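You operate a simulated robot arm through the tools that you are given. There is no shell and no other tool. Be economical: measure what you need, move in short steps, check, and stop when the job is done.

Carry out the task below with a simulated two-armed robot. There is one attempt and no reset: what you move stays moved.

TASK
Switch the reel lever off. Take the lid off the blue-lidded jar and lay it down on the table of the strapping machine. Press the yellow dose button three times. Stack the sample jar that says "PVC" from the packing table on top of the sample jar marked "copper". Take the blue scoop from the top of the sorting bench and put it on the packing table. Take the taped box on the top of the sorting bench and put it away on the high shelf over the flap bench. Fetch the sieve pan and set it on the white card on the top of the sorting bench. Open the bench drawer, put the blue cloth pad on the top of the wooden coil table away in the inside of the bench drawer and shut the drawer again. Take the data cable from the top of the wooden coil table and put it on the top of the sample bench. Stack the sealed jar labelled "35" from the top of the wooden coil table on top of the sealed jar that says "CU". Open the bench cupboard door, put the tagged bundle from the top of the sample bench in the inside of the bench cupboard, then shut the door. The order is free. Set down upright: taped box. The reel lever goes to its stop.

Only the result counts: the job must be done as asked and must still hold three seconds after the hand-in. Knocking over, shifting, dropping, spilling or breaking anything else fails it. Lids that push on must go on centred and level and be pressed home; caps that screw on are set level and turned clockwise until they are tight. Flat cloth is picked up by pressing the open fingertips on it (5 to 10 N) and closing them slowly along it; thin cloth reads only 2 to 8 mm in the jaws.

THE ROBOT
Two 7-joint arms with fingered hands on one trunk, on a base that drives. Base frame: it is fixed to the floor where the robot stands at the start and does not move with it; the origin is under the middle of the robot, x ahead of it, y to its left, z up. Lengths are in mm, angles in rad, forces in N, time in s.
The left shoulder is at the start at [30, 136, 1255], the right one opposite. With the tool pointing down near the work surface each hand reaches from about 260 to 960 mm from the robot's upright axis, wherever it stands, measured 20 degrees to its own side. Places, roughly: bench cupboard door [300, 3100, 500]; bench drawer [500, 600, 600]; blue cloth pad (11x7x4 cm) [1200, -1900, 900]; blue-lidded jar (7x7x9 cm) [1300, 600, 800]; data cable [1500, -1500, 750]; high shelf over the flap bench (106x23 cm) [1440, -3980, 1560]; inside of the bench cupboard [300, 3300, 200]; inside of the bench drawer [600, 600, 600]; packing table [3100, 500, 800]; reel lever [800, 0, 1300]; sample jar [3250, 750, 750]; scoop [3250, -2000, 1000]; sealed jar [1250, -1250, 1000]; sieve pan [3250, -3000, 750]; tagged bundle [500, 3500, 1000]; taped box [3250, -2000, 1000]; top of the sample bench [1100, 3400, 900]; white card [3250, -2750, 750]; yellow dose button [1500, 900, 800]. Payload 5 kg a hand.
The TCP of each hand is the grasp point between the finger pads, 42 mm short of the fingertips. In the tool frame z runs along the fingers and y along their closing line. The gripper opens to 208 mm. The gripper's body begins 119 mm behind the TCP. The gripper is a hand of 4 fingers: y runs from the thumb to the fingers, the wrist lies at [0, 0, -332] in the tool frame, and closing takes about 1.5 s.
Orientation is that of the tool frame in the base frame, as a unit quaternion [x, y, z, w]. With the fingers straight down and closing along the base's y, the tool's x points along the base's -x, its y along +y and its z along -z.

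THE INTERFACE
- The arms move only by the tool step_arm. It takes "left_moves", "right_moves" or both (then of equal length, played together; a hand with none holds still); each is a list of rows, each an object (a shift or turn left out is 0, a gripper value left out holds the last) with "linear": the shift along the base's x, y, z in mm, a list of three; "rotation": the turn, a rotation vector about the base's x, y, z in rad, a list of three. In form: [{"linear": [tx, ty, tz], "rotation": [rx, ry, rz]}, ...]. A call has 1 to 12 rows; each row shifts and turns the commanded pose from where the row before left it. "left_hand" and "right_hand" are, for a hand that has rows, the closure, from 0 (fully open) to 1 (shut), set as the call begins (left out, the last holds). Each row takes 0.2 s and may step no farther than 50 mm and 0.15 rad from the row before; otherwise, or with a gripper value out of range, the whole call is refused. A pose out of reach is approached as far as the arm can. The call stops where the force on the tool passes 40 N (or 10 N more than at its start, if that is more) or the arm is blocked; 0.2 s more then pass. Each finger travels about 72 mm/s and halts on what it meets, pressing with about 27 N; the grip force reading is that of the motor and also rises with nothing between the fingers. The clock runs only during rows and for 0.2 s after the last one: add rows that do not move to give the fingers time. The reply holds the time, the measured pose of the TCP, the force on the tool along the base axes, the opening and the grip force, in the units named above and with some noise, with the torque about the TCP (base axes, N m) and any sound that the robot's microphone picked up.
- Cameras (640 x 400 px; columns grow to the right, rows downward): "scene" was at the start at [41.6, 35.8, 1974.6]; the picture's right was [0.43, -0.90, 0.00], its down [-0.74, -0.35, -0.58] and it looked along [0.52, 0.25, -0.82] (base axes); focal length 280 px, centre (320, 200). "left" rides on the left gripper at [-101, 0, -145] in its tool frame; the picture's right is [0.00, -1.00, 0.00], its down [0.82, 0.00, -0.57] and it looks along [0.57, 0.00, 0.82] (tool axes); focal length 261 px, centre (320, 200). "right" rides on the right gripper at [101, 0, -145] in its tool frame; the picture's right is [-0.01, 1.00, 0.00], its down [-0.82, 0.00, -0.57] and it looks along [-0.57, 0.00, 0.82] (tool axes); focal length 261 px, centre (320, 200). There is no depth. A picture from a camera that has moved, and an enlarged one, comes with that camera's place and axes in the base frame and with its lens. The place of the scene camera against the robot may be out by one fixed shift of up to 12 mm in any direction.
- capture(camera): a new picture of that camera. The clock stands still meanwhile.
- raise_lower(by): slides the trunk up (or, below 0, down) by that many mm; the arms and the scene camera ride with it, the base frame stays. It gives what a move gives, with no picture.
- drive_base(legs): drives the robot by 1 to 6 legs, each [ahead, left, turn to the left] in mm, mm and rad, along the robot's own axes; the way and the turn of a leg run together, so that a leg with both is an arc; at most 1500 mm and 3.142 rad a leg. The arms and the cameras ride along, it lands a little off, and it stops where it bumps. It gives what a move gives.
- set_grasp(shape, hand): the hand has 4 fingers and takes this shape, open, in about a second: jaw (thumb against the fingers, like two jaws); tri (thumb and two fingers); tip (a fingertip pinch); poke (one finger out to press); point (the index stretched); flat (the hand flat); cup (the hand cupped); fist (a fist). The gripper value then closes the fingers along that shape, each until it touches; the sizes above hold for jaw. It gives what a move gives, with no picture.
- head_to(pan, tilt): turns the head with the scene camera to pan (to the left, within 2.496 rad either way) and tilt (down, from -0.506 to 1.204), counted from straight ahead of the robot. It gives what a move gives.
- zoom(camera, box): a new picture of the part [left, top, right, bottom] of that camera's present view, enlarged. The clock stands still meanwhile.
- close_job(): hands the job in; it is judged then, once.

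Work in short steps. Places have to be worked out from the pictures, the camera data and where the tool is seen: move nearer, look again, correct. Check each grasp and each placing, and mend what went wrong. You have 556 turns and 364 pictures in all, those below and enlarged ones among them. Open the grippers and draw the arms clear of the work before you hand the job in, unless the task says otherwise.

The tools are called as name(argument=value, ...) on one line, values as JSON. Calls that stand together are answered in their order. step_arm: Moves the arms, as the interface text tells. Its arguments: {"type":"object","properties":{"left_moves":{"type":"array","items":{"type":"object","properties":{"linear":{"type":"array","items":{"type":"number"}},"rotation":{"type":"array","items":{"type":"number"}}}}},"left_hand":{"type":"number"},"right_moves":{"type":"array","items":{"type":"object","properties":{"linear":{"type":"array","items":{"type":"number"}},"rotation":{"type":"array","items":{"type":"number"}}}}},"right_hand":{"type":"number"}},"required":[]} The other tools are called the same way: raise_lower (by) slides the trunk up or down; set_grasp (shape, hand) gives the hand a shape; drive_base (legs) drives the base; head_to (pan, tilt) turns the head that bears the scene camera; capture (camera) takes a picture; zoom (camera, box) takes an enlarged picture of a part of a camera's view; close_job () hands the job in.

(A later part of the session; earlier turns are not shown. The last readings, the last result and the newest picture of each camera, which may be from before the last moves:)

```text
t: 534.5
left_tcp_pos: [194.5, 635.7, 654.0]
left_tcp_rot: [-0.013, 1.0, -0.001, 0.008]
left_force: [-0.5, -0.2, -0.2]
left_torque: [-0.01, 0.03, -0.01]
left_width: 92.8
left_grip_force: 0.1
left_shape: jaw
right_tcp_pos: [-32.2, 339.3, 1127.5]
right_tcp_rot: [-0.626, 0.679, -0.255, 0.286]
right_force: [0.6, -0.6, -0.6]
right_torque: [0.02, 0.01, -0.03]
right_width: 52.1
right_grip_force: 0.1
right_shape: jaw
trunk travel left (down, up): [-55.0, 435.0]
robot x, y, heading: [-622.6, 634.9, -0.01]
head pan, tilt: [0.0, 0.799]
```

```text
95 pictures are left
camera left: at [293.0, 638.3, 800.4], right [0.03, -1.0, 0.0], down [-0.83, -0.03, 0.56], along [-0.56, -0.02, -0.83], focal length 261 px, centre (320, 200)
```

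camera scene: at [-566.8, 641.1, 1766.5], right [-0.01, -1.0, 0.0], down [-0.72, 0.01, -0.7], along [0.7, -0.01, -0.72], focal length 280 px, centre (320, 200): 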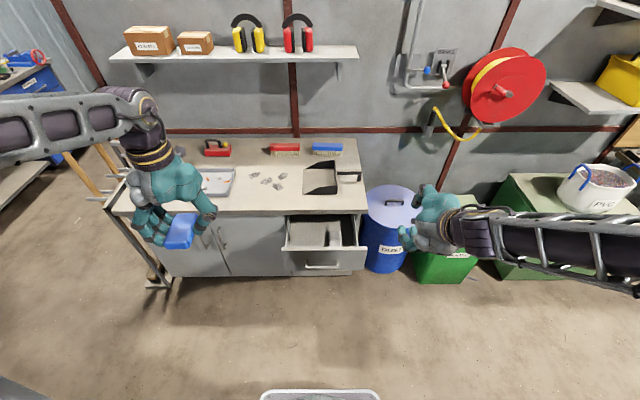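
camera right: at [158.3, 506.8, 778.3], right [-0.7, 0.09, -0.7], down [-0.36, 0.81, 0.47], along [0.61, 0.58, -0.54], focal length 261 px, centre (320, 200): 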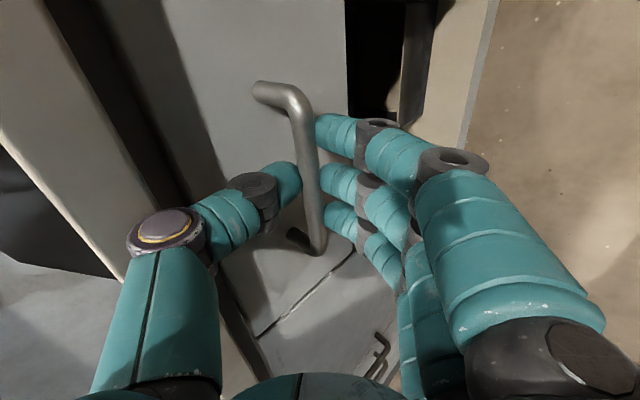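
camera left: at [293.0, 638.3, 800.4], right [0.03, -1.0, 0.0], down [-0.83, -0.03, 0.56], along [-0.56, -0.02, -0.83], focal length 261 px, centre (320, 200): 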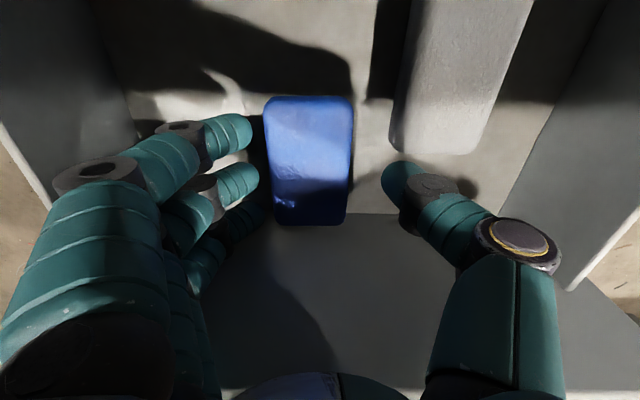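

The pad lies flat in the drawer. I raise the left hand out, close it and bring it in front of the drawer to push it shut.

step_arm(left_moves=[{"linear": [0, 0, 30]}, {"linear": [0, 0, 45]}, {"linear": [0, 0, 45]}, {"linear": [0, 0, 45]}, {"linear": [0, 0, 45]}, {"linear": [-30, -5, 10]}, {"linear": [-45, -5, 0]}, {"linear": [-45, -5, 0]}, {"linear": [-45, 0, 0]}, {}])

step_arm(left_hand=1, left_moves=[{}, {}, {}, {}, {"linear": [0, 0, -40]}, {"linear": [0, 0, -40]}, {"linear": [0, 0, -40]}, {"linear": [0, 0, -20]}])

capture(camera="left")

zoom(camera="scene", box=[230, 170, 400, 290])

```text
t: 536.7
left_tcp_pos: [27.9, 623.1, 875.3]
left_tcp_rot: [-0.014, 1.0, 0.0, 0.008]
left_force: [0.4, 0.0, 0.4]
left_torque: [-0.04, 0.07, 0.01]
left_width: 92.7
left_grip_force: 0.1
left_shape: jaw
right_tcp_pos: [-31.8, 339.2, 1128.7]
right_tcp_rot: [-0.625, 0.681, -0.254, 0.286]
right_force: [1.2, 0.1, 0.4]
right_torque: [0.04, 0.01, -0.01]
right_width: 52.2
right_grip_force: 0.1
right_shape: jaw
trunk travel left (down, up): [-55.0, 435.0]
robot x, y, heading: [-625.2, 633.9, -0.013]
head pan, tilt: [0.0, 0.799]
```

```text
t: 538.5
left_tcp_pos: [29.7, 619.4, 735.5]
left_tcp_rot: [-0.015, 1.0, -0.001, 0.009]
left_force: [-0.1, 0.8, 0.3]
left_torque: [0.0, 0.03, 0.01]
left_width: 0.1
left_grip_force: 27.7
left_shape: jaw
right_tcp_pos: [-31.6, 339.1, 1129.8]
right_tcp_rot: [-0.626, 0.679, -0.255, 0.287]
right_force: [0.3, 0.0, -0.1]
right_torque: [-0.02, -0.03, -0.01]
right_width: 52.2
right_grip_force: 0.0
right_shape: jaw
trunk travel left (down, up): [-55.0, 435.0]
robot x, y, heading: [-624.9, 636.7, -0.006]
head pan, tilt: [0.0, 0.799]
```

```text
94 pictures are left
camera left: at [128.0, 623.1, 881.9], right [0.03, -1.0, 0.0], down [-0.83, -0.03, 0.56], along [-0.56, -0.02, -0.83], focal length 261 px, centre (320, 200)
```

left: 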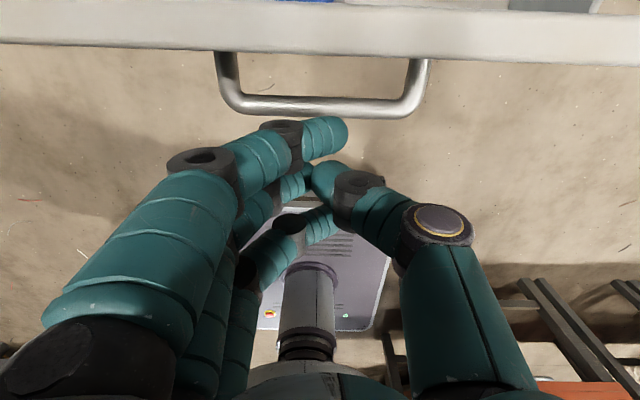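

```text
3.33 times, centred on (315, 230) of scene
camera zoom: at [-565.7, 640.9, 1766.4], right [-0.01, -1.0, 0.0], down [-0.72, 0.01, -0.7], along [0.7, -0.01, -0.72], focal length 933 px, centre (337, 100)
```

zoom: 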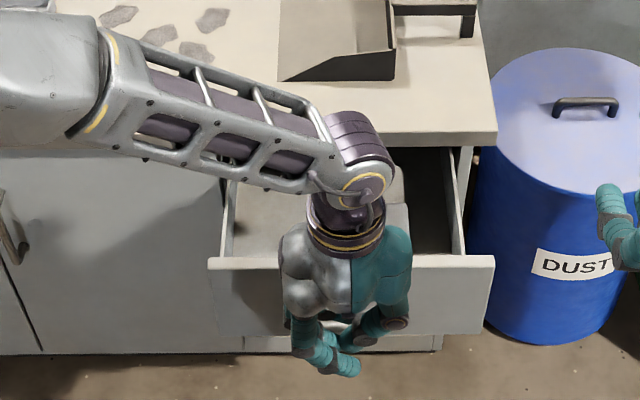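

I lower the fist so the fingers press against the handle bar (it stays outside the bench edge), then push.

step_arm(left_moves=[{"linear": [-22, 0, 0]}, {"linear": [0, 0, -20]}, {"linear": [0, 0, -22]}, {"linear": [20, 0, 0]}, {"linear": [20, 0, 0]}, {"linear": [25, 0, 0]}, {"linear": [25, 0, 0]}, {"linear": [25, 0, 0]}, {"linear": [25, 0, 0]}])

zoom(camera="scene", box=[230, 170, 400, 290])

```text
t: 540.5
left_tcp_pos: [149.7, 618.1, 693.2]
left_tcp_rot: [-0.014, 1.0, 0.0, 0.008]
left_force: [-0.4, -0.2, -1.2]
left_torque: [-0.01, -0.02, 0.01]
left_width: 0.1
left_grip_force: 26.6
left_shape: jaw
right_tcp_pos: [-30.9, 339.1, 1129.4]
right_tcp_rot: [-0.625, 0.679, -0.255, 0.287]
right_force: [-0.7, 0.4, -1.4]
right_torque: [0.01, 0.01, -0.03]
right_width: 51.9
right_grip_force: 0.0
right_shape: jaw
trunk travel left (down, up): [-55.0, 435.0]
robot x, y, heading: [-621.4, 633.7, -0.013]
head pan, tilt: [0.0, 0.799]
```

```text
3.33 times, centred on (315, 230) of scene
camera zoom: at [-565.1, 640.8, 1766.4], right [-0.01, -1.0, 0.0], down [-0.72, 0.01, -0.7], along [0.7, -0.01, -0.72], focal length 933 px, centre (337, 100)
```

zoom: 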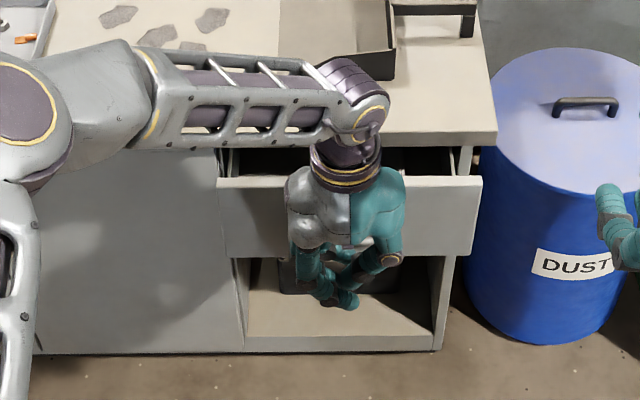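

step_arm(left_moves=[{"linear": [25, 0, 0]}, {"linear": [25, 0, 0]}, {"linear": [20, 0, 0]}, {"linear": [15, 0, 0]}, {"linear": [10, 0, 0]}, {"linear": [8, 0, 0]}, {"linear": [8, 0, 0]}, {"linear": [8, 0, 0]}])

zoom(camera="scene", box=[230, 170, 400, 290])

```text
t: 541.8
left_tcp_pos: [235.2, 617.6, 689.8]
left_tcp_rot: [-0.012, 1.0, 0.0, 0.0]
left_force: [-16.6, 3.5, 9.4]
left_torque: [0.02, -0.06, 0.12]
left_width: 0.1
left_grip_force: 27.0
left_shape: jaw
right_tcp_pos: [-33.2, 339.5, 1129.8]
right_tcp_rot: [-0.625, 0.68, -0.255, 0.287]
right_force: [1.2, 0.2, -0.1]
right_torque: [0.02, 0.06, -0.02]
right_width: 51.7
right_grip_force: 0.0
right_shape: jaw
trunk travel left (down, up): [-55.0, 435.0]
robot x, y, heading: [-621.9, 637.7, -0.007]
head pan, tilt: [0.0, 0.799]
stopped in row 6 (left hand): the force on the tool passed its limit at 46 N (the readings are from after the stop); the commanded pose is now the measured one
```

```text
3.33 times, centred on (315, 230) of scene
camera zoom: at [-566.6, 641.1, 1766.5], right [-0.01, -1.0, 0.0], down [-0.72, 0.01, -0.7], along [0.7, -0.01, -0.72], focal length 933 px, centre (337, 100)
```

zoom: 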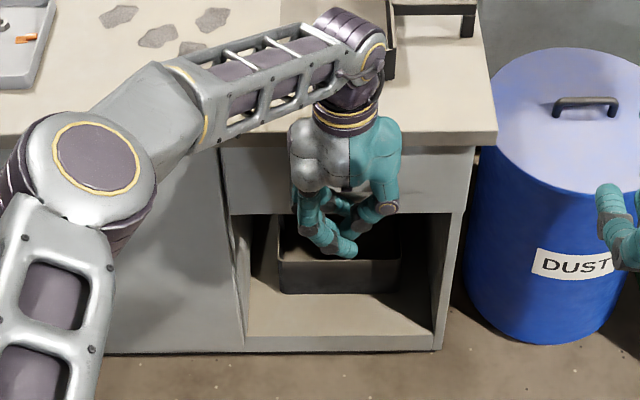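

Firm stop. I draw the hand back and check that the drawer is fully shut.

step_arm(left_moves=[{"linear": [-20, 0, 0]}, {"linear": [-40, 0, 0]}, {"linear": [-40, 10, 20]}, {"linear": [-40, 20, 20]}, {"linear": [-30, 30, 20]}, {"linear": [-20, 40, 20]}])

zoom(camera="scene", box=[250, 190, 380, 290])

```text
t: 543.2
left_tcp_pos: [46.4, 716.4, 771.9]
left_tcp_rot: [-0.012, 1.0, -0.001, 0.001]
left_force: [-0.8, 0.3, 0.4]
left_torque: [0.04, -0.12, -0.04]
left_width: 0.0
left_grip_force: 27.0
left_shape: jaw
right_tcp_pos: [-33.3, 338.7, 1130.1]
right_tcp_rot: [-0.625, 0.68, -0.255, 0.287]
right_force: [0.5, 0.8, 0.5]
right_torque: [-0.04, -0.03, -0.07]
right_width: 51.9
right_grip_force: 0.0
right_shape: jaw
trunk travel left (down, up): [-55.0, 435.0]
robot x, y, heading: [-622.6, 637.3, -0.009]
head pan, tilt: [0.0, 0.799]
```

```text
4.00 times, centred on (315, 240) of scene
camera zoom: at [-567.5, 642.1, 1766.5], right [-0.01, -1.0, 0.0], down [-0.72, 0.01, -0.7], along [0.7, -0.01, -0.72], focal length 1119 px, centre (340, 40)
```

zoom: 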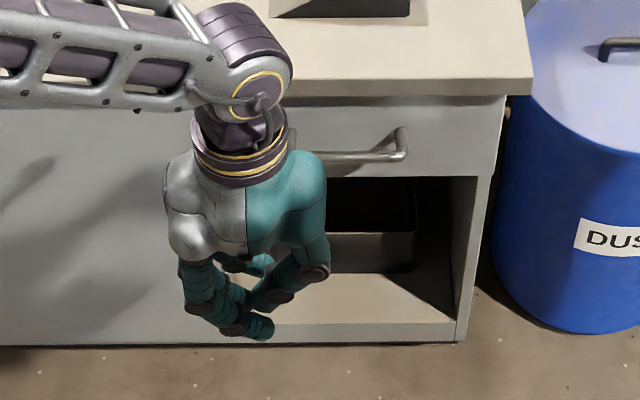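

Drawer is shut (handle back at x≈304). Now I raise the left arm and drive to the cupboard area of the sample bench.

step_arm(left_moves=[{"linear": [0, 20, 40]}, {"linear": [0, 20, 40]}, {"linear": [0, 20, 40]}, {"linear": [-10, 20, 40]}, {"linear": [-10, 20, 40]}, {"linear": [-10, 20, 40]}, {"linear": [-10, 20, 40]}, {"linear": [-10, 20, 40]}])

drive_base(legs=[[0, 0, 1.58], [1500, -450, 0], [440, 0, 0]])

drive_base(legs=[[0, -1010, 0]])

head_to(pan=0.55, tilt=0.75)

capture(camera="scene")

```text
t: 545.0
left_tcp_pos: [-5.0, 875.4, 1088.2]
left_tcp_rot: [-0.012, 1.0, 0.001, 0.002]
left_force: [-0.9, -0.5, -0.6]
left_torque: [0.02, -0.11, 0.02]
left_width: 0.3
left_grip_force: 26.7
left_shape: jaw
right_tcp_pos: [-33.2, 338.0, 1128.7]
right_tcp_rot: [-0.625, 0.68, -0.255, 0.287]
right_force: [-0.7, -0.9, -0.4]
right_torque: [0.03, -0.04, 0.03]
right_width: 52.0
right_grip_force: 0.0
right_shape: jaw
trunk travel left (down, up): [-55.0, 435.0]
robot x, y, heading: [-623.2, 637.8, -0.006]
head pan, tilt: [0.0, 0.799]
```

```text
refused: leg 2 is longer than a leg can be; nothing moved
```

```text
t: 547.4
left_tcp_pos: [42.7, 617.1, 1088.5]
left_tcp_rot: [0.026, 1.0, 0.001, 0.001]
left_force: [0.5, -1.9, 0.2]
left_torque: [0.25, 0.02, 0.01]
left_width: 0.0
left_grip_force: 27.0
left_shape: jaw
right_tcp_pos: [-27.5, 83.1, 1128.1]
right_tcp_rot: [-0.598, 0.704, -0.265, 0.277]
right_force: [-0.2, -2.2, 0.0]
right_torque: [0.12, -0.01, 0.14]
right_width: 52.0
right_grip_force: 0.0
right_shape: jaw
trunk travel left (down, up): [-55.0, 435.0]
robot x, y, heading: [-593.1, 426.3, -0.09]
head pan, tilt: [0.0, 0.799]
stopped in leg 1: the robot was blocked; the commanded pose is now the measured one
```

```text
t: 548.3
left_tcp_pos: [42.1, 619.5, 1088.4]
left_tcp_rot: [0.025, 1.0, 0.001, 0.001]
left_force: [0.2, -0.5, 0.3]
left_torque: [-0.02, 0.02, -0.01]
left_width: 0.0
left_grip_force: 27.1
left_shape: jaw
right_tcp_pos: [-27.9, 87.0, 1130.1]
right_tcp_rot: [-0.599, 0.702, -0.265, 0.278]
right_force: [0.8, -0.5, -0.7]
right_torque: [-0.01, 0.02, -0.03]
right_width: 52.0
right_grip_force: 0.0
right_shape: jaw
trunk travel left (down, up): [-55.0, 435.0]
robot x, y, heading: [-591.6, 426.1, -0.095]
head pan, tilt: [0.55, 0.75]
```

```text
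89 pictures are left
camera scene: at [-543.3, 472.8, 1770.4], right [0.44, -0.9, 0.0], down [-0.61, -0.3, -0.73], along [0.65, 0.33, -0.68], focal length 280 px, centre (320, 200)
```

scene: 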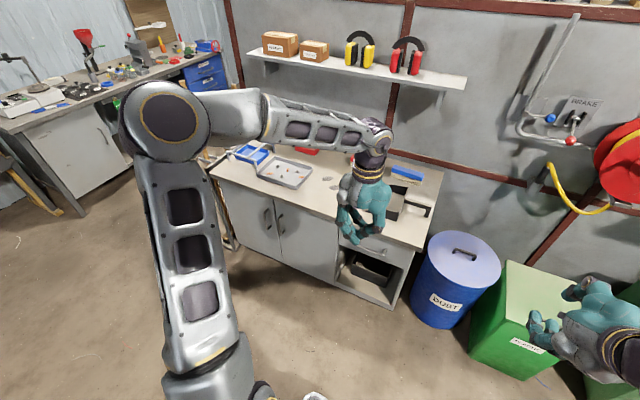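

The first drive was refused and the second bumped something on the right. I look there.

head_to(pan=-1.4, tilt=0.9)

capture(camera="scene")

```text
t: 550.2
left_tcp_pos: [41.5, 620.5, 1088.3]
left_tcp_rot: [0.025, 1.0, 0.0, 0.001]
left_force: [-0.3, 0.5, 0.1]
left_torque: [0.0, 0.01, -0.01]
left_width: 0.0
left_grip_force: 27.2
left_shape: jaw
right_tcp_pos: [-28.0, 85.5, 1128.5]
right_tcp_rot: [-0.598, 0.703, -0.266, 0.277]
right_force: [0.1, -0.2, 0.2]
right_torque: [-0.02, -0.01, -0.01]
right_width: 52.1
right_grip_force: 0.1
right_shape: jaw
trunk travel left (down, up): [-55.0, 435.0]
robot x, y, heading: [-595.5, 424.6, -0.089]
head pan, tilt: [-1.4, 0.901]
```

```text
88 pictures are left
camera scene: at [-611.4, 360.5, 1758.5], right [-1.0, -0.08, 0.0], down [-0.07, 0.78, -0.62], along [0.05, -0.62, -0.78], focal length 280 px, centre (320, 200)
```

scene: 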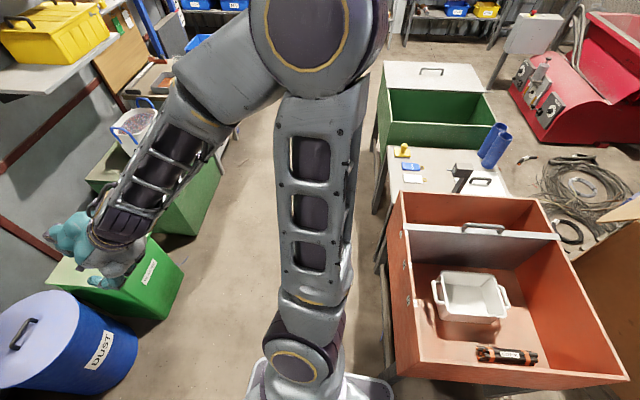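

I strafe back away from the orange stand and continue, checking leg lengths.

drive_base(legs=[[0, 260, 0.09], [0, 0, 1.57], [1380, -430, 0], [530, 0, 0]])

head_to(pan=-0.5, tilt=0.75)

capture(camera="scene")

```text
t: 565.3
left_tcp_pos: [-506.7, 3190.6, 1086.7]
left_tcp_rot: [0.735, -0.678, 0.0, -0.001]
left_force: [0.7, 0.5, 0.0]
left_torque: [-0.09, 0.01, 0.01]
left_width: 0.0
left_grip_force: 27.2
left_shape: jaw
right_tcp_pos: [31.0, 3191.0, 1129.1]
right_tcp_rot: [0.924, -0.013, -0.033, -0.381]
right_force: [-0.9, 0.1, 0.3]
right_torque: [-0.03, 0.01, -0.02]
right_width: 52.1
right_grip_force: 0.1
right_shape: jaw
trunk travel left (down, up): [-55.0, 435.0]
robot x, y, heading: [-234.1, 2585.0, 1.611]
head pan, tilt: [-1.4, 0.901]
```

```text
t: 566.5
left_tcp_pos: [-507.0, 3191.4, 1087.4]
left_tcp_rot: [0.735, -0.678, -0.001, -0.001]
left_force: [-0.4, 0.0, -0.3]
left_torque: [0.0, -0.01, 0.0]
left_width: 0.1
left_grip_force: 27.0
left_shape: jaw
right_tcp_pos: [30.3, 3190.5, 1129.2]
right_tcp_rot: [0.923, -0.014, -0.032, -0.383]
right_force: [0.2, -0.7, -0.4]
right_torque: [0.0, -0.02, -0.01]
right_width: 52.1
right_grip_force: 0.1
right_shape: jaw
trunk travel left (down, up): [-55.0, 435.0]
robot x, y, heading: [-231.8, 2583.5, 1.614]
head pan, tilt: [-0.499, 0.75]
```

```text
87 pictures are left
camera scene: at [-191.0, 2633.8, 1770.4], right [0.9, -0.44, 0.0], down [-0.3, -0.61, -0.73], along [0.32, 0.66, -0.68], focal length 280 px, centre (320, 200)
```

scene: 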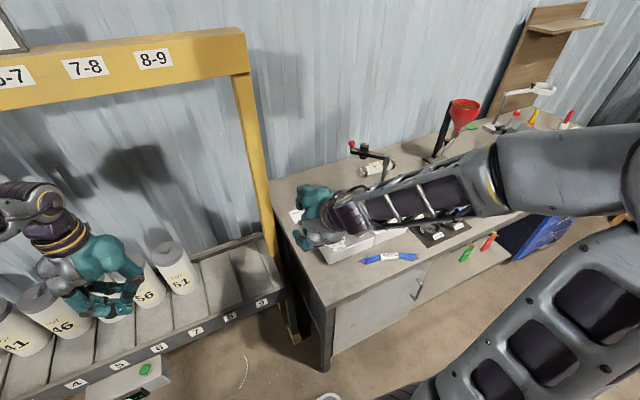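

Arms are low over the bench; I raise the trunk and back off before moving sideways.

raise_lower(by=220)

drive_base(legs=[[-150, 0, -0.04], [0, -1080, 0], [130, 0, 0]])

head_to(pan=0.6, tilt=0.85)

capture(camera="scene")

```text
t: 568.9
left_tcp_pos: [-507.7, 3190.6, 1307.6]
left_tcp_rot: [0.735, -0.678, -0.001, -0.001]
left_force: [-0.7, -0.6, 0.4]
left_torque: [-0.04, 0.0, 0.01]
left_width: 0.0
left_grip_force: 26.6
left_shape: jaw
right_tcp_pos: [30.9, 3190.4, 1347.8]
right_tcp_rot: [0.923, -0.014, -0.033, -0.382]
right_force: [0.5, 0.1, 0.0]
right_torque: [0.03, 0.04, -0.01]
right_width: 52.1
right_grip_force: 0.0
right_shape: jaw
trunk travel left (down, up): [-275.0, 215.0]
robot x, y, heading: [-233.6, 2585.9, 1.619]
head pan, tilt: [-0.499, 0.75]
```

```text
t: 576.2
left_tcp_pos: [584.7, 3183.9, 1308.4]
left_tcp_rot: [0.719, -0.695, -0.001, -0.001]
left_force: [-0.1, 0.5, 0.2]
left_torque: [-0.04, 0.02, 0.0]
left_width: 0.0
left_grip_force: 27.3
left_shape: jaw
right_tcp_pos: [1121.2, 3158.2, 1348.4]
right_tcp_rot: [0.923, -0.035, -0.024, -0.382]
right_force: [0.4, 0.5, -0.3]
right_torque: [-0.01, -0.03, 0.01]
right_width: 51.9
right_grip_force: 0.0
right_shape: jaw
trunk travel left (down, up): [-275.0, 215.0]
robot x, y, heading: [829.1, 2568.5, 1.567]
head pan, tilt: [-0.499, 0.75]
```

```text
t: 577.5
left_tcp_pos: [584.0, 3182.5, 1308.2]
left_tcp_rot: [0.719, -0.695, -0.001, -0.001]
left_force: [-0.8, -0.1, 0.1]
left_torque: [0.03, 0.01, -0.06]
left_width: 0.1
left_grip_force: 27.4
left_shape: jaw
right_tcp_pos: [1122.6, 3157.9, 1349.3]
right_tcp_rot: [0.923, -0.035, -0.024, -0.383]
right_force: [0.5, -0.3, -0.1]
right_torque: [0.0, 0.01, -0.01]
right_width: 51.9
right_grip_force: 0.0
right_shape: jaw
trunk travel left (down, up): [-275.0, 215.0]
robot x, y, heading: [833.9, 2568.0, 1.569]
head pan, tilt: [0.6, 0.85]
```

```text
86 pictures are left
camera scene: at [791.0, 2604.5, 1982.4], right [0.83, 0.56, 0.0], down [0.42, -0.62, -0.66], along [-0.37, 0.55, -0.75], focal length 280 px, centre (320, 200)
```

scene: 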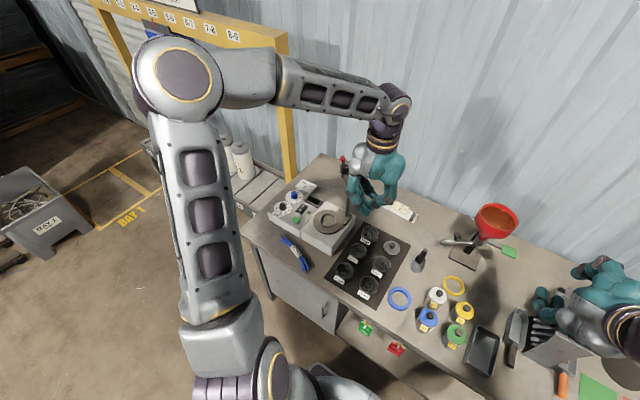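

zoom(camera="scene", box=[240, 230, 420, 370])

```text
2.86 times, centred on (330, 300) of scene
camera zoom: at [791.0, 2604.5, 1982.4], right [0.83, 0.56, 0.0], down [0.42, -0.62, -0.66], along [-0.37, 0.55, -0.75], focal length 800 px, centre (291, -86)
```

zoom: 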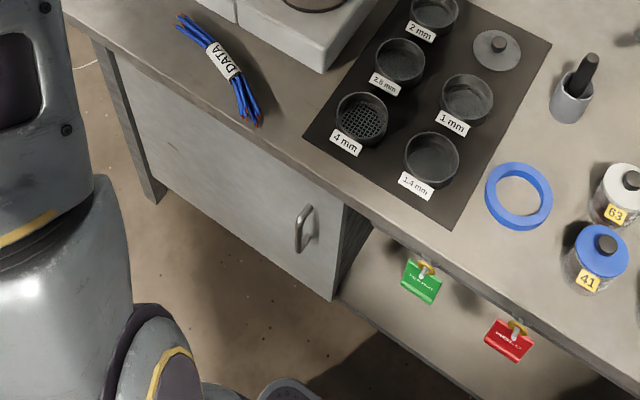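

Combining both views, the handle is near (523,3050,550), with the door recessed under the bench top. I bring the left hand back in front of the bench, pitch it 0.45 and lower it.

step_arm(left_hand=0.65, left_moves=[{"linear": [-5, -45, 0]}, {"linear": [-5, -45, 0]}, {"linear": [-5, -45, 0]}, {"linear": [-5, -45, 0]}, {"linear": [-5, -45, 0]}, {"linear": [-5, -45, 0], "rotation": [0.075, 0, 0]}, {"linear": [0, -20, -30], "rotation": [0.075, 0, 0]}, {"linear": [0, 0, -45], "rotation": [0.075, 0, 0]}, {"linear": [0, 0, -45], "rotation": [0.075, 0, 0]}, {"linear": [0, 0, -45], "rotation": [0.075, 0, 0]}, {"linear": [0, 0, -45], "rotation": [0.075, 0, 0]}])

step_arm(left_moves=[{"linear": [-5, 0, -45]}, {"linear": [-5, 0, -45]}, {"linear": [-5, 0, -45]}, {"linear": [0, 0, -45]}, {"linear": [0, 0, -45]}, {"linear": [0, 0, -45]}, {"linear": [0, 0, -45]}])

capture(camera="left")

capture(camera="scene")

```text
t: 579.9
left_tcp_pos: [497.2, 3039.7, 1169.2]
left_tcp_rot: [0.766, -0.612, -0.116, -0.158]
left_force: [-3.2, 2.5, 0.3]
left_torque: [-0.28, -0.25, -0.05]
left_width: 72.5
left_grip_force: 0.1
left_shape: jaw
left hand out of reach, approached as far as the arm can: row 7, 8, 9, 10, 11
right_tcp_pos: [1119.6, 3157.7, 1349.1]
right_tcp_rot: [0.923, -0.033, -0.023, -0.382]
right_force: [-0.5, -0.2, 0.6]
right_torque: [-0.06, -0.07, -0.07]
right_width: 51.9
right_grip_force: 0.0
right_shape: jaw
trunk travel left (down, up): [-275.0, 215.0]
robot x, y, heading: [830.6, 2565.2, 1.568]
head pan, tilt: [0.6, 0.85]
```

```text
t: 581.3
left_tcp_pos: [475.7, 3060.3, 911.2]
left_tcp_rot: [0.699, -0.677, -0.165, -0.162]
left_force: [-3.1, -6.7, 39.3]
left_torque: [-1.32, 1.49, 0.16]
left_width: 72.3
left_grip_force: 0.1
left_shape: jaw
right_tcp_pos: [1121.4, 3155.9, 1351.5]
right_tcp_rot: [0.923, -0.034, -0.025, -0.383]
right_force: [0.3, 0.0, -0.6]
right_torque: [0.0, 0.0, 0.01]
right_width: 52.2
right_grip_force: 0.1
right_shape: jaw
trunk travel left (down, up): [-275.0, 215.0]
robot x, y, heading: [828.9, 2565.2, 1.565]
head pan, tilt: [0.6, 0.85]
stopped in row 7 (left hand): the force on the tool passed its limit at 82 N (the readings are from after the stop); the commanded pose is now the measured one
```

```text
84 pictures are left
camera left: at [473.2, 3083.3, 1087.0], right [1.0, 0.03, 0.01], down [0.03, -0.99, 0.14], along [0.01, -0.14, -0.99], focal length 261 px, centre (320, 200)
```

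left: 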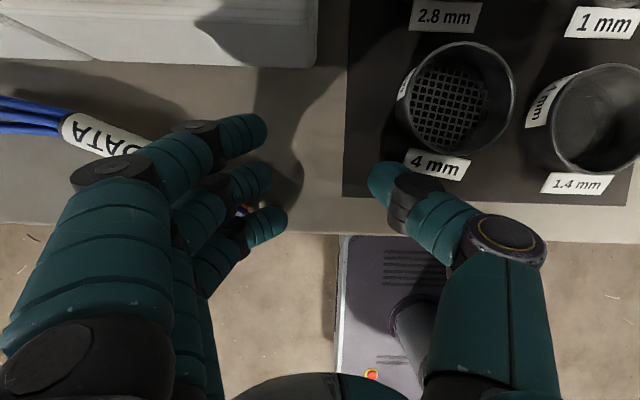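

```text
83 pictures are left
camera scene: at [792.1, 2601.5, 1983.0], right [0.83, 0.56, 0.0], down [0.42, -0.62, -0.66], along [-0.37, 0.55, -0.75], focal length 280 px, centre (320, 200)
```

scene: 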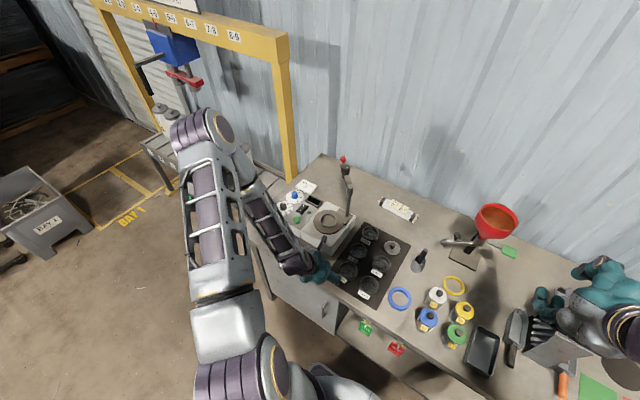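

The hand could not come back far enough and touched the bench. I lift it straight up and inspect.

step_arm(left_moves=[{"linear": [0, 0, 30]}, {"linear": [0, 0, 45]}, {"linear": [0, 0, 45]}, {"linear": [0, 0, 45]}])

capture(camera="left")

zoom(camera="scene", box=[240, 180, 420, 320])

```text
t: 582.3
left_tcp_pos: [476.2, 3055.2, 1074.9]
left_tcp_rot: [0.7, -0.677, -0.163, -0.162]
left_force: [1.3, -1.2, 0.6]
left_torque: [0.15, 0.13, 0.06]
left_width: 72.3
left_grip_force: 0.0
left_shape: jaw
right_tcp_pos: [1124.2, 3156.2, 1349.1]
right_tcp_rot: [0.923, -0.035, -0.024, -0.383]
right_force: [1.0, -1.1, -0.5]
right_torque: [0.08, 0.09, 0.07]
right_width: 51.9
right_grip_force: 0.1
right_shape: jaw
trunk travel left (down, up): [-275.0, 215.0]
robot x, y, heading: [830.8, 2565.4, 1.567]
head pan, tilt: [0.6, 0.85]
```

```text
82 pictures are left
camera left: at [473.9, 3082.3, 1249.8], right [1.0, 0.03, 0.01], down [0.03, -0.99, 0.15], along [0.01, -0.15, -0.99], focal length 261 px, centre (320, 200)
```

left: 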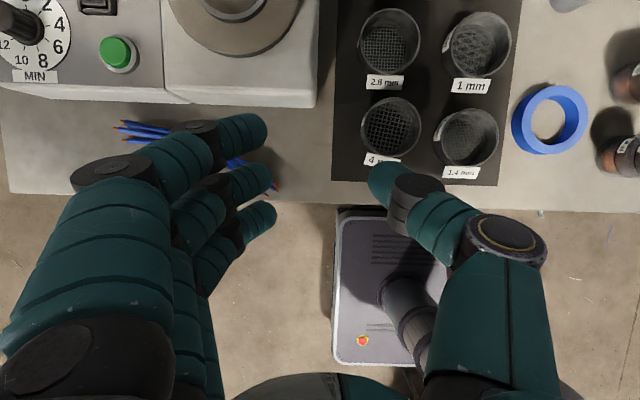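

```text
2.86 times, centred on (330, 250) of scene
camera zoom: at [793.6, 2602.1, 1982.6], right [0.83, 0.56, 0.0], down [0.42, -0.62, -0.66], along [-0.37, 0.55, -0.75], focal length 800 px, centre (291, 57)
```

zoom: 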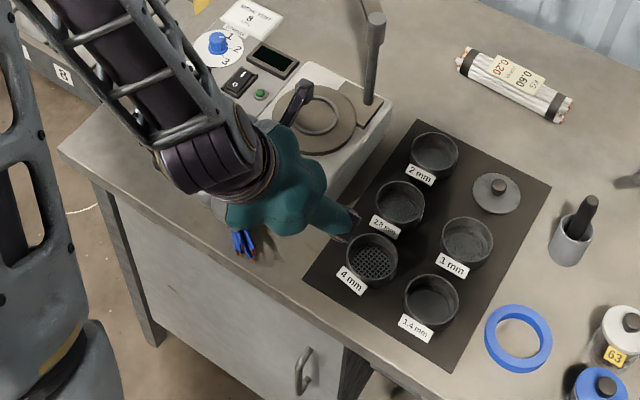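

Nothing was disturbed. I raise the hand high, then move the robot farther back to (480,2160), from where the handle can be reached with the arm stretched.

step_arm(left_moves=[{"linear": [0, 0, 45]}, {"linear": [0, 0, 45]}, {"linear": [0, 0, 45]}, {"linear": [0, 0, 45]}, {"linear": [0, 0, 45]}, {"linear": [0, 0, 30]}])

drive_base(legs=[[-40, 0, 0], [0, 350, 0], [-370, 0, 0]])

head_to(pan=0, tilt=0.7)

capture(camera="scene")

```text
t: 583.7
left_tcp_pos: [475.0, 3055.9, 1329.4]
left_tcp_rot: [0.698, -0.678, -0.163, -0.162]
left_force: [-0.8, -0.7, 0.2]
left_torque: [0.04, -0.07, -0.01]
left_width: 73.0
left_grip_force: 0.0
left_shape: jaw
right_tcp_pos: [1119.5, 3157.7, 1350.2]
right_tcp_rot: [0.923, -0.035, -0.025, -0.383]
right_force: [-0.4, -0.7, -0.6]
right_torque: [0.04, -0.02, -0.08]
right_width: 52.0
right_grip_force: 0.0
right_shape: jaw
trunk travel left (down, up): [-275.0, 215.0]
robot x, y, heading: [828.3, 2566.4, 1.568]
head pan, tilt: [0.6, 0.85]
```

```text
t: 588.4
left_tcp_pos: [122.0, 2642.9, 1330.2]
left_tcp_rot: [0.703, -0.673, -0.163, -0.161]
left_force: [0.2, 0.0, -0.3]
left_torque: [0.0, 0.01, 0.01]
left_width: 72.7
left_grip_force: 0.0
left_shape: jaw
right_tcp_pos: [768.6, 2751.3, 1350.3]
right_tcp_rot: [0.923, -0.03, -0.025, -0.384]
right_force: [0.0, -0.5, -0.4]
right_torque: [0.01, 0.03, -0.01]
right_width: 51.8
right_grip_force: 0.0
right_shape: jaw
trunk travel left (down, up): [-275.0, 215.0]
robot x, y, heading: [477.8, 2151.6, 1.581]
head pan, tilt: [0.6, 0.85]
```

```text
t: 589.4
left_tcp_pos: [122.6, 2643.6, 1328.2]
left_tcp_rot: [0.703, -0.673, -0.163, -0.161]
left_force: [0.0, -0.2, -0.5]
left_torque: [0.0, 0.01, 0.02]
left_width: 73.1
left_grip_force: 0.1
left_shape: jaw
right_tcp_pos: [767.6, 2751.6, 1349.6]
right_tcp_rot: [0.923, -0.03, -0.026, -0.384]
right_force: [-0.1, -0.3, -0.3]
right_torque: [0.02, 0.02, 0.0]
right_width: 52.2
right_grip_force: 0.1
right_shape: jaw
trunk travel left (down, up): [-275.0, 215.0]
robot x, y, heading: [481.9, 2156.2, 1.581]
head pan, tilt: [0.0, 0.7]
```

```text
80 pictures are left
camera scene: at [486.6, 2214.7, 1994.6], right [1.0, 0.01, 0.0], down [0.01, -0.64, -0.76], along [-0.01, 0.76, -0.64], focal length 280 px, centre (320, 200)
```

scene: 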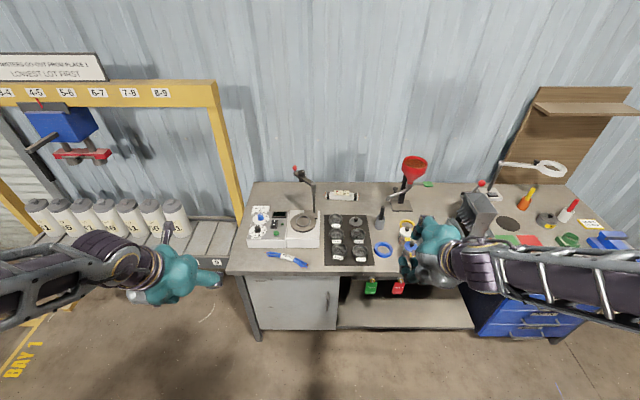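

zoom(camera="scene", box=[225, 255, 365, 345])

```text
4.44 times, centred on (295, 300) of scene
camera zoom: at [486.6, 2214.7, 1994.6], right [1.0, 0.01, 0.0], down [0.01, -0.64, -0.76], along [-0.01, 0.76, -0.64], focal length 1244 px, centre (431, -244)
```

zoom: 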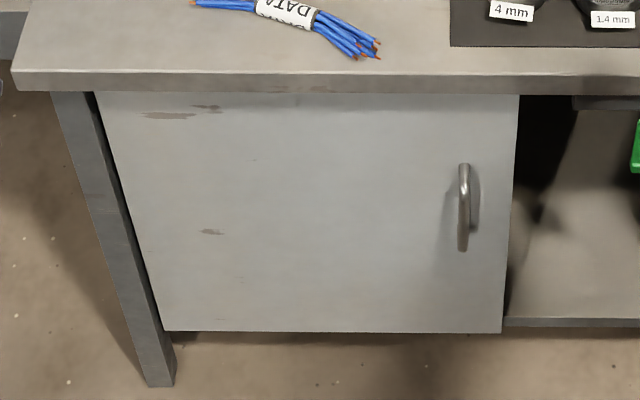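

Handle refined to (516,3050,547), a vertical bar. I pitch the left hand to 0.8 and bring it in front of the handle.

step_arm(left_hand=0.72, left_moves=[{"linear": [30, 10, -30], "rotation": [0.08, 0, 0]}, {"linear": [30, 10, -30], "rotation": [0.08, 0, 0]}, {"linear": [30, 10, -30], "rotation": [0.08, 0, 0]}, {"linear": [30, 10, -30], "rotation": [0.08, 0, 0]}, {"linear": [30, 10, -35]}, {"linear": [30, 10, -35]}, {"linear": [30, 10, -35]}, {"linear": [30, 10, -35]}, {"linear": [30, 15, -35]}, {"linear": [30, 15, -35]}, {"linear": [30, 15, -35]}, {"linear": [25, 15, -35]}])

capture(camera="scene")

```text
t: 592.0
left_tcp_pos: [457.2, 2863.3, 952.7]
left_tcp_rot: [0.669, -0.638, -0.269, -0.27]
left_force: [-0.2, 1.4, 0.5]
left_torque: [-0.12, 0.0, -0.01]
left_width: 58.3
left_grip_force: 0.1
left_shape: jaw
left hand out of reach, approached as far as the arm can: row 2, 3, 4
right_tcp_pos: [767.3, 2753.7, 1348.3]
right_tcp_rot: [0.923, -0.028, -0.026, -0.383]
right_force: [-0.6, 0.4, -0.1]
right_torque: [-0.07, 0.05, 0.01]
right_width: 52.0
right_grip_force: 0.1
right_shape: jaw
trunk travel left (down, up): [-275.0, 215.0]
robot x, y, heading: [480.7, 2158.1, 1.579]
head pan, tilt: [0.0, 0.7]
```

```text
78 pictures are left
camera scene: at [487.3, 2217.0, 1994.5], right [1.0, 0.01, 0.0], down [0.01, -0.65, -0.76], along [-0.01, 0.76, -0.65], focal length 280 px, centre (320, 200)
```

scene: 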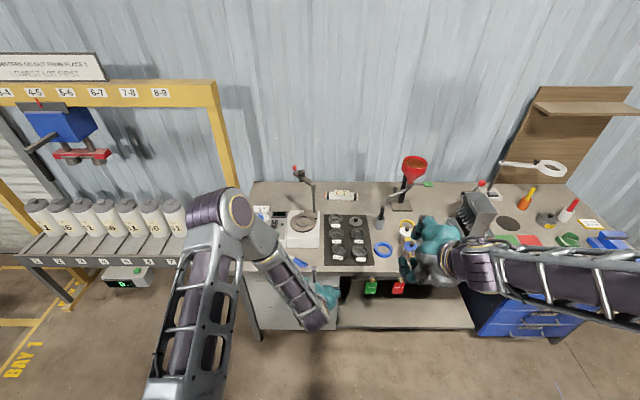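

step_arm(left_moves=[{"linear": [10, 5, -40]}, {"linear": [10, 5, -40]}, {"linear": [10, 5, -40]}, {"linear": [10, 5, -40]}, {"linear": [10, 5, -40]}, {"linear": [9, 5, -40]}])

capture(camera="left")

zoom(camera="scene", box=[225, 230, 405, 345])

```text
t: 593.4
left_tcp_pos: [515.1, 2890.6, 707.9]
left_tcp_rot: [0.668, -0.639, -0.269, -0.271]
left_force: [-0.4, 2.9, 1.1]
left_torque: [-0.28, -0.04, -0.03]
left_width: 58.4
left_grip_force: 0.1
left_shape: jaw
right_tcp_pos: [767.4, 2752.3, 1348.4]
right_tcp_rot: [0.923, -0.029, -0.027, -0.382]
right_force: [0.5, 0.3, 0.5]
right_torque: [-0.02, 0.01, 0.0]
right_width: 52.1
right_grip_force: 0.0
right_shape: jaw
trunk travel left (down, up): [-275.0, 215.0]
robot x, y, heading: [482.1, 2151.4, 1.579]
head pan, tilt: [0.0, 0.7]
```

```text
77 pictures are left
camera left: at [512.4, 2860.6, 881.3], right [1.0, 0.04, 0.02], down [0.04, -0.98, -0.17], along [0.01, 0.17, -0.98], focal length 261 px, centre (320, 200)
```

left: 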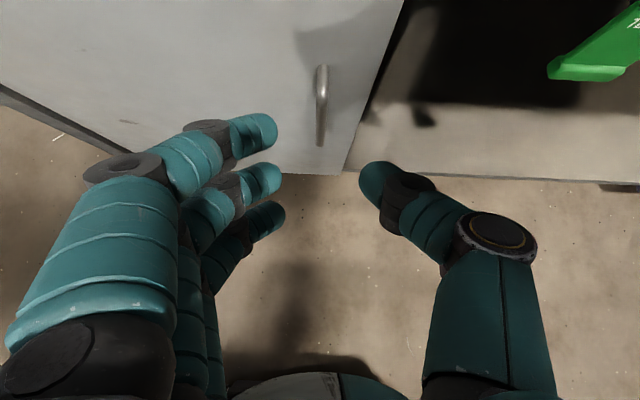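

```text
3.48 times, centred on (315, 288) of scene
camera zoom: at [487.1, 2216.2, 1994.6], right [1.0, 0.01, 0.0], down [0.01, -0.64, -0.76], along [-0.01, 0.76, -0.64], focal length 973 px, centre (337, -104)
```

zoom: 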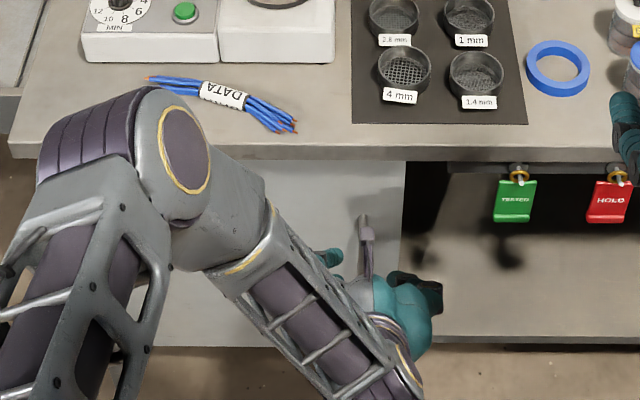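

Handle bar at x≈513, y≈3030, z 465–654. I advance along the tool axis.

step_arm(left_moves=[{"linear": [-1, 25, -26]}, {"linear": [0, 25, -26]}, {"linear": [0, 25, -26]}, {"linear": [0, 18, -18]}])

capture(camera="left")

capture(camera="scene")

```text
t: 594.4
left_tcp_pos: [516.5, 2983.3, 612.0]
left_tcp_rot: [0.668, -0.639, -0.269, -0.27]
left_force: [0.7, -0.1, -0.1]
left_torque: [-0.03, 0.01, -0.02]
left_width: 58.3
left_grip_force: 0.1
left_shape: jaw
right_tcp_pos: [767.3, 2751.3, 1348.7]
right_tcp_rot: [0.923, -0.028, -0.027, -0.382]
right_force: [-0.4, 0.4, 0.8]
right_torque: [0.03, -0.01, -0.02]
right_width: 52.1
right_grip_force: 0.0
right_shape: jaw
trunk travel left (down, up): [-275.0, 215.0]
robot x, y, heading: [479.7, 2154.6, 1.574]
head pan, tilt: [0.0, 0.7]
```

```text
75 pictures are left
camera left: at [513.7, 2952.2, 784.8], right [1.0, 0.04, 0.02], down [0.04, -0.98, -0.17], along [0.01, 0.17, -0.98], focal length 261 px, centre (320, 200)
```

left: 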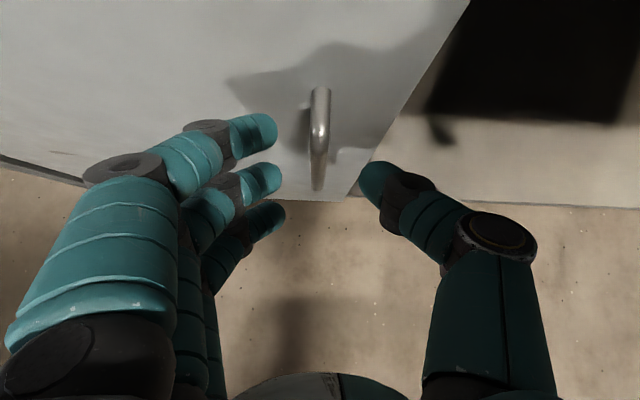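

```text
74 pictures are left
camera scene: at [486.9, 2215.3, 1994.6], right [1.0, 0.01, 0.0], down [0.01, -0.64, -0.76], along [-0.01, 0.76, -0.64], focal length 280 px, centre (320, 200)
```

scene: 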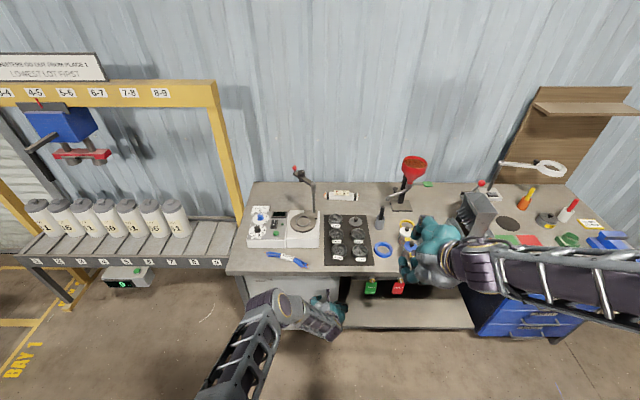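

step_arm(left_moves=[{"linear": [-2, 13, -13]}, {"linear": [-1, 13, -13]}, {"linear": [0, 6, -6]}])

step_arm(left_hand=1, left_moves=[{}, {}, {}, {}])

capture(camera="left")

```text
t: 595.1
left_tcp_pos: [515.6, 2997.7, 577.4]
left_tcp_rot: [0.671, -0.64, -0.262, -0.267]
left_force: [-1.3, -19.4, 4.3]
left_torque: [0.46, 0.22, 0.81]
left_width: 58.8
left_grip_force: 0.1
left_shape: jaw
right_tcp_pos: [767.7, 2750.5, 1348.0]
right_tcp_rot: [0.923, -0.029, -0.026, -0.382]
right_force: [0.1, 0.9, -0.1]
right_torque: [-0.07, 0.0, -0.01]
right_width: 51.9
right_grip_force: 0.1
right_shape: jaw
trunk travel left (down, up): [-275.0, 215.0]
robot x, y, heading: [481.6, 2155.6, 1.577]
head pan, tilt: [0.0, 0.7]
stopped in row 3 (left hand): the force on the tool passed its limit at 46 N (the readings are from after the stop); the commanded pose is now the measured one
```

```text
t: 596.1
left_tcp_pos: [515.7, 2997.2, 578.2]
left_tcp_rot: [0.671, -0.641, -0.262, -0.266]
left_force: [3.5, -30.1, -9.9]
left_torque: [-0.41, -0.4, 1.55]
left_width: 12.0
left_grip_force: 26.7
left_shape: jaw
right_tcp_pos: [768.0, 2749.5, 1349.2]
right_tcp_rot: [0.923, -0.028, -0.026, -0.382]
right_force: [-0.1, 0.3, -0.1]
right_torque: [0.01, -0.03, -0.03]
right_width: 52.1
right_grip_force: 0.1
right_shape: jaw
trunk travel left (down, up): [-275.0, 215.0]
robot x, y, heading: [478.4, 2153.1, 1.579]
head pan, tilt: [0.0, 0.7]
```

```text
73 pictures are left
camera left: at [512.6, 2969.3, 752.2], right [1.0, 0.04, 0.03], down [0.04, -0.99, -0.16], along [0.02, 0.16, -0.99], focal length 261 px, centre (320, 200)
```

left: 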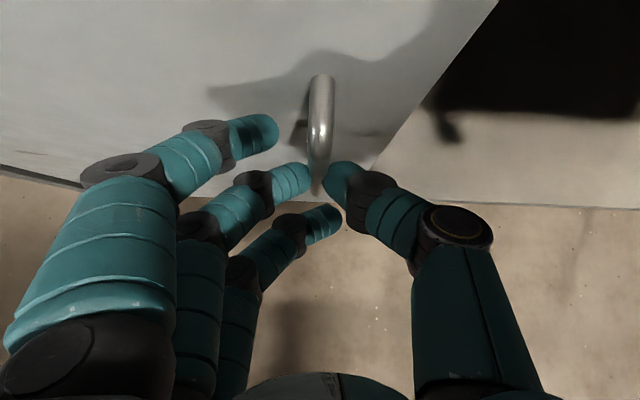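

The bar is gripped. I pull along the door's arc, turning the hand with it — first about 15°.

step_arm(left_moves=[{"linear": [-2, -10, 0]}, {"linear": [-3, -15, 0], "rotation": [0, 0, -0.05]}, {"linear": [-4, -18, 0], "rotation": [0, 0, -0.05]}, {"linear": [-5, -18, 0], "rotation": [0, 0, -0.05]}, {"linear": [-5, -18, 0], "rotation": [0, 0, -0.05]}, {"linear": [-6, -18, 0], "rotation": [0, 0, -0.06]}])

zoom(camera="scene", box=[220, 240, 400, 360])

```text
t: 597.5
left_tcp_pos: [490.2, 2903.6, 580.5]
left_tcp_rot: [-0.581, 0.721, 0.228, 0.3]
left_force: [8.6, -3.5, 5.9]
left_torque: [0.15, -0.16, -0.1]
left_width: 9.8
left_grip_force: 26.9
left_shape: jaw
right_tcp_pos: [766.6, 2749.8, 1349.5]
right_tcp_rot: [0.923, -0.029, -0.027, -0.383]
right_force: [-0.7, -1.0, 0.6]
right_torque: [0.01, -0.02, -0.05]
right_width: 52.0
right_grip_force: 0.1
right_shape: jaw
trunk travel left (down, up): [-275.0, 215.0]
robot x, y, heading: [477.9, 2155.6, 1.579]
head pan, tilt: [0.0, 0.7]
```

```text
3.33 times, centred on (310, 300) of scene
camera zoom: at [486.1, 2213.1, 1994.8], right [1.0, 0.01, 0.0], down [0.01, -0.64, -0.77], along [-0.01, 0.77, -0.64], focal length 933 px, centre (353, -133)
```

zoom: 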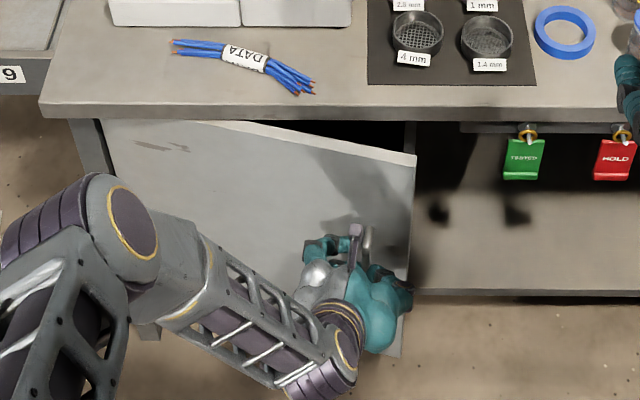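

The door is opening. I continue along the arc to about 45°.

step_arm(left_moves=[{"linear": [-8, -18, 0], "rotation": [0, 0, -0.052]}, {"linear": [-9, -18, 0], "rotation": [0, 0, -0.052]}, {"linear": [-10, -18, 0], "rotation": [0, 0, -0.052]}, {"linear": [-11, -17, 0], "rotation": [0, 0, -0.052]}, {"linear": [-12, -16, 0], "rotation": [0, 0, -0.052]}, {"linear": [-13, -15, 0], "rotation": [0, 0, -0.052]}, {"linear": [-14, -15, 0], "rotation": [0, 0, -0.052]}, {"linear": [-14, -14, 0], "rotation": [0, 0, -0.052]}, {"linear": [-15, -13, 0], "rotation": [0, 0, -0.052]}])

capture(camera="scene")

```text
t: 599.5
left_tcp_pos: [384.9, 2757.3, 580.3]
left_tcp_rot: [-0.397, 0.837, 0.15, 0.345]
left_force: [20.3, -18.6, 7.1]
left_torque: [-0.19, -0.59, -0.59]
left_width: 10.0
left_grip_force: 26.3
left_shape: jaw
right_tcp_pos: [768.2, 2749.4, 1350.2]
right_tcp_rot: [0.923, -0.028, -0.027, -0.383]
right_force: [-0.3, -1.1, 0.0]
right_torque: [0.05, -0.03, -0.06]
right_width: 52.4
right_grip_force: 0.1
right_shape: jaw
trunk travel left (down, up): [-275.0, 215.0]
robot x, y, heading: [480.9, 2153.9, 1.578]
head pan, tilt: [0.0, 0.7]
```

```text
71 pictures are left
camera scene: at [487.0, 2211.8, 1994.8], right [1.0, 0.01, 0.0], down [0.0, -0.64, -0.77], along [-0.01, 0.77, -0.64], focal length 280 px, centre (320, 200)
```

scene: 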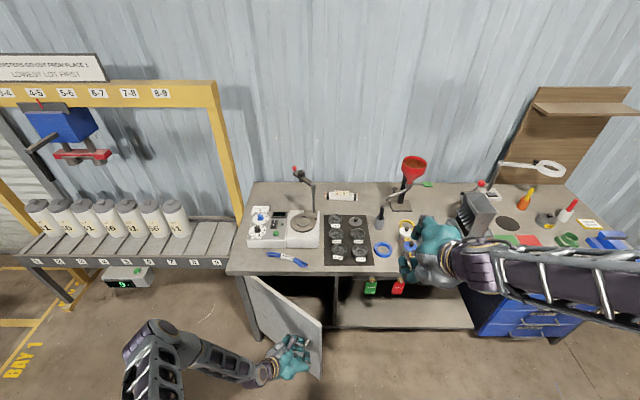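

About 50° now. I continue to ~80°.

step_arm(left_moves=[{"linear": [-16, -11, 0], "rotation": [0, 0, -0.052]}, {"linear": [-17, -10, 0], "rotation": [0, 0, -0.052]}, {"linear": [-17, -9, 0], "rotation": [0, 0, -0.052]}, {"linear": [-18, -8, 0], "rotation": [0, 0, -0.052]}, {"linear": [-18, -7, 0], "rotation": [0, 0, -0.052]}, {"linear": [-19, -6, 0], "rotation": [0, 0, -0.052]}, {"linear": [-19, -5, 0], "rotation": [0, 0, -0.052]}, {"linear": [-19, -4, 0], "rotation": [0, 0, -0.052]}])

capture(camera="scene")

```text
t: 600.5
left_tcp_pos: [330.3, 2720.3, 580.7]
left_tcp_rot: [-0.319, 0.869, 0.115, 0.36]
left_force: [0.3, -2.4, -0.5]
left_torque: [0.24, -0.07, 0.14]
left_width: 7.8
left_grip_force: 26.6
left_shape: jaw
right_tcp_pos: [767.1, 2749.3, 1348.6]
right_tcp_rot: [0.923, -0.03, -0.027, -0.383]
right_force: [-0.2, -0.2, -0.3]
right_torque: [0.03, 0.01, -0.01]
right_width: 52.1
right_grip_force: 0.1
right_shape: jaw
trunk travel left (down, up): [-275.0, 215.0]
robot x, y, heading: [482.4, 2155.9, 1.586]
head pan, tilt: [0.0, 0.7]
stopped in row 4 (left hand): the force on the tool passed its limit at 41 N (the readings are from after the stop); the commanded pose is now the measured one
```

```text
70 pictures are left
camera scene: at [486.3, 2212.9, 1994.6], right [1.0, 0.01, 0.0], down [0.01, -0.64, -0.77], along [-0.01, 0.77, -0.64], focal length 280 px, centre (320, 200)
```

scene: 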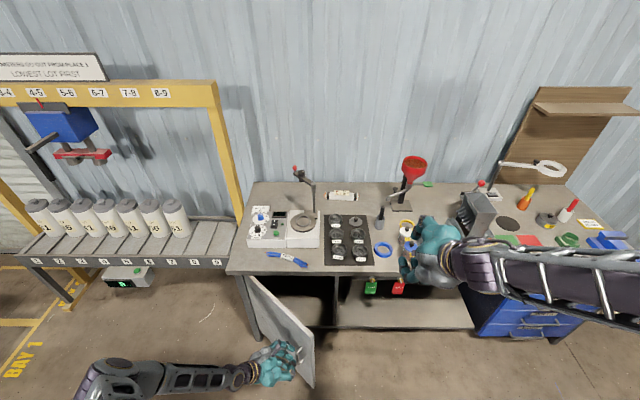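

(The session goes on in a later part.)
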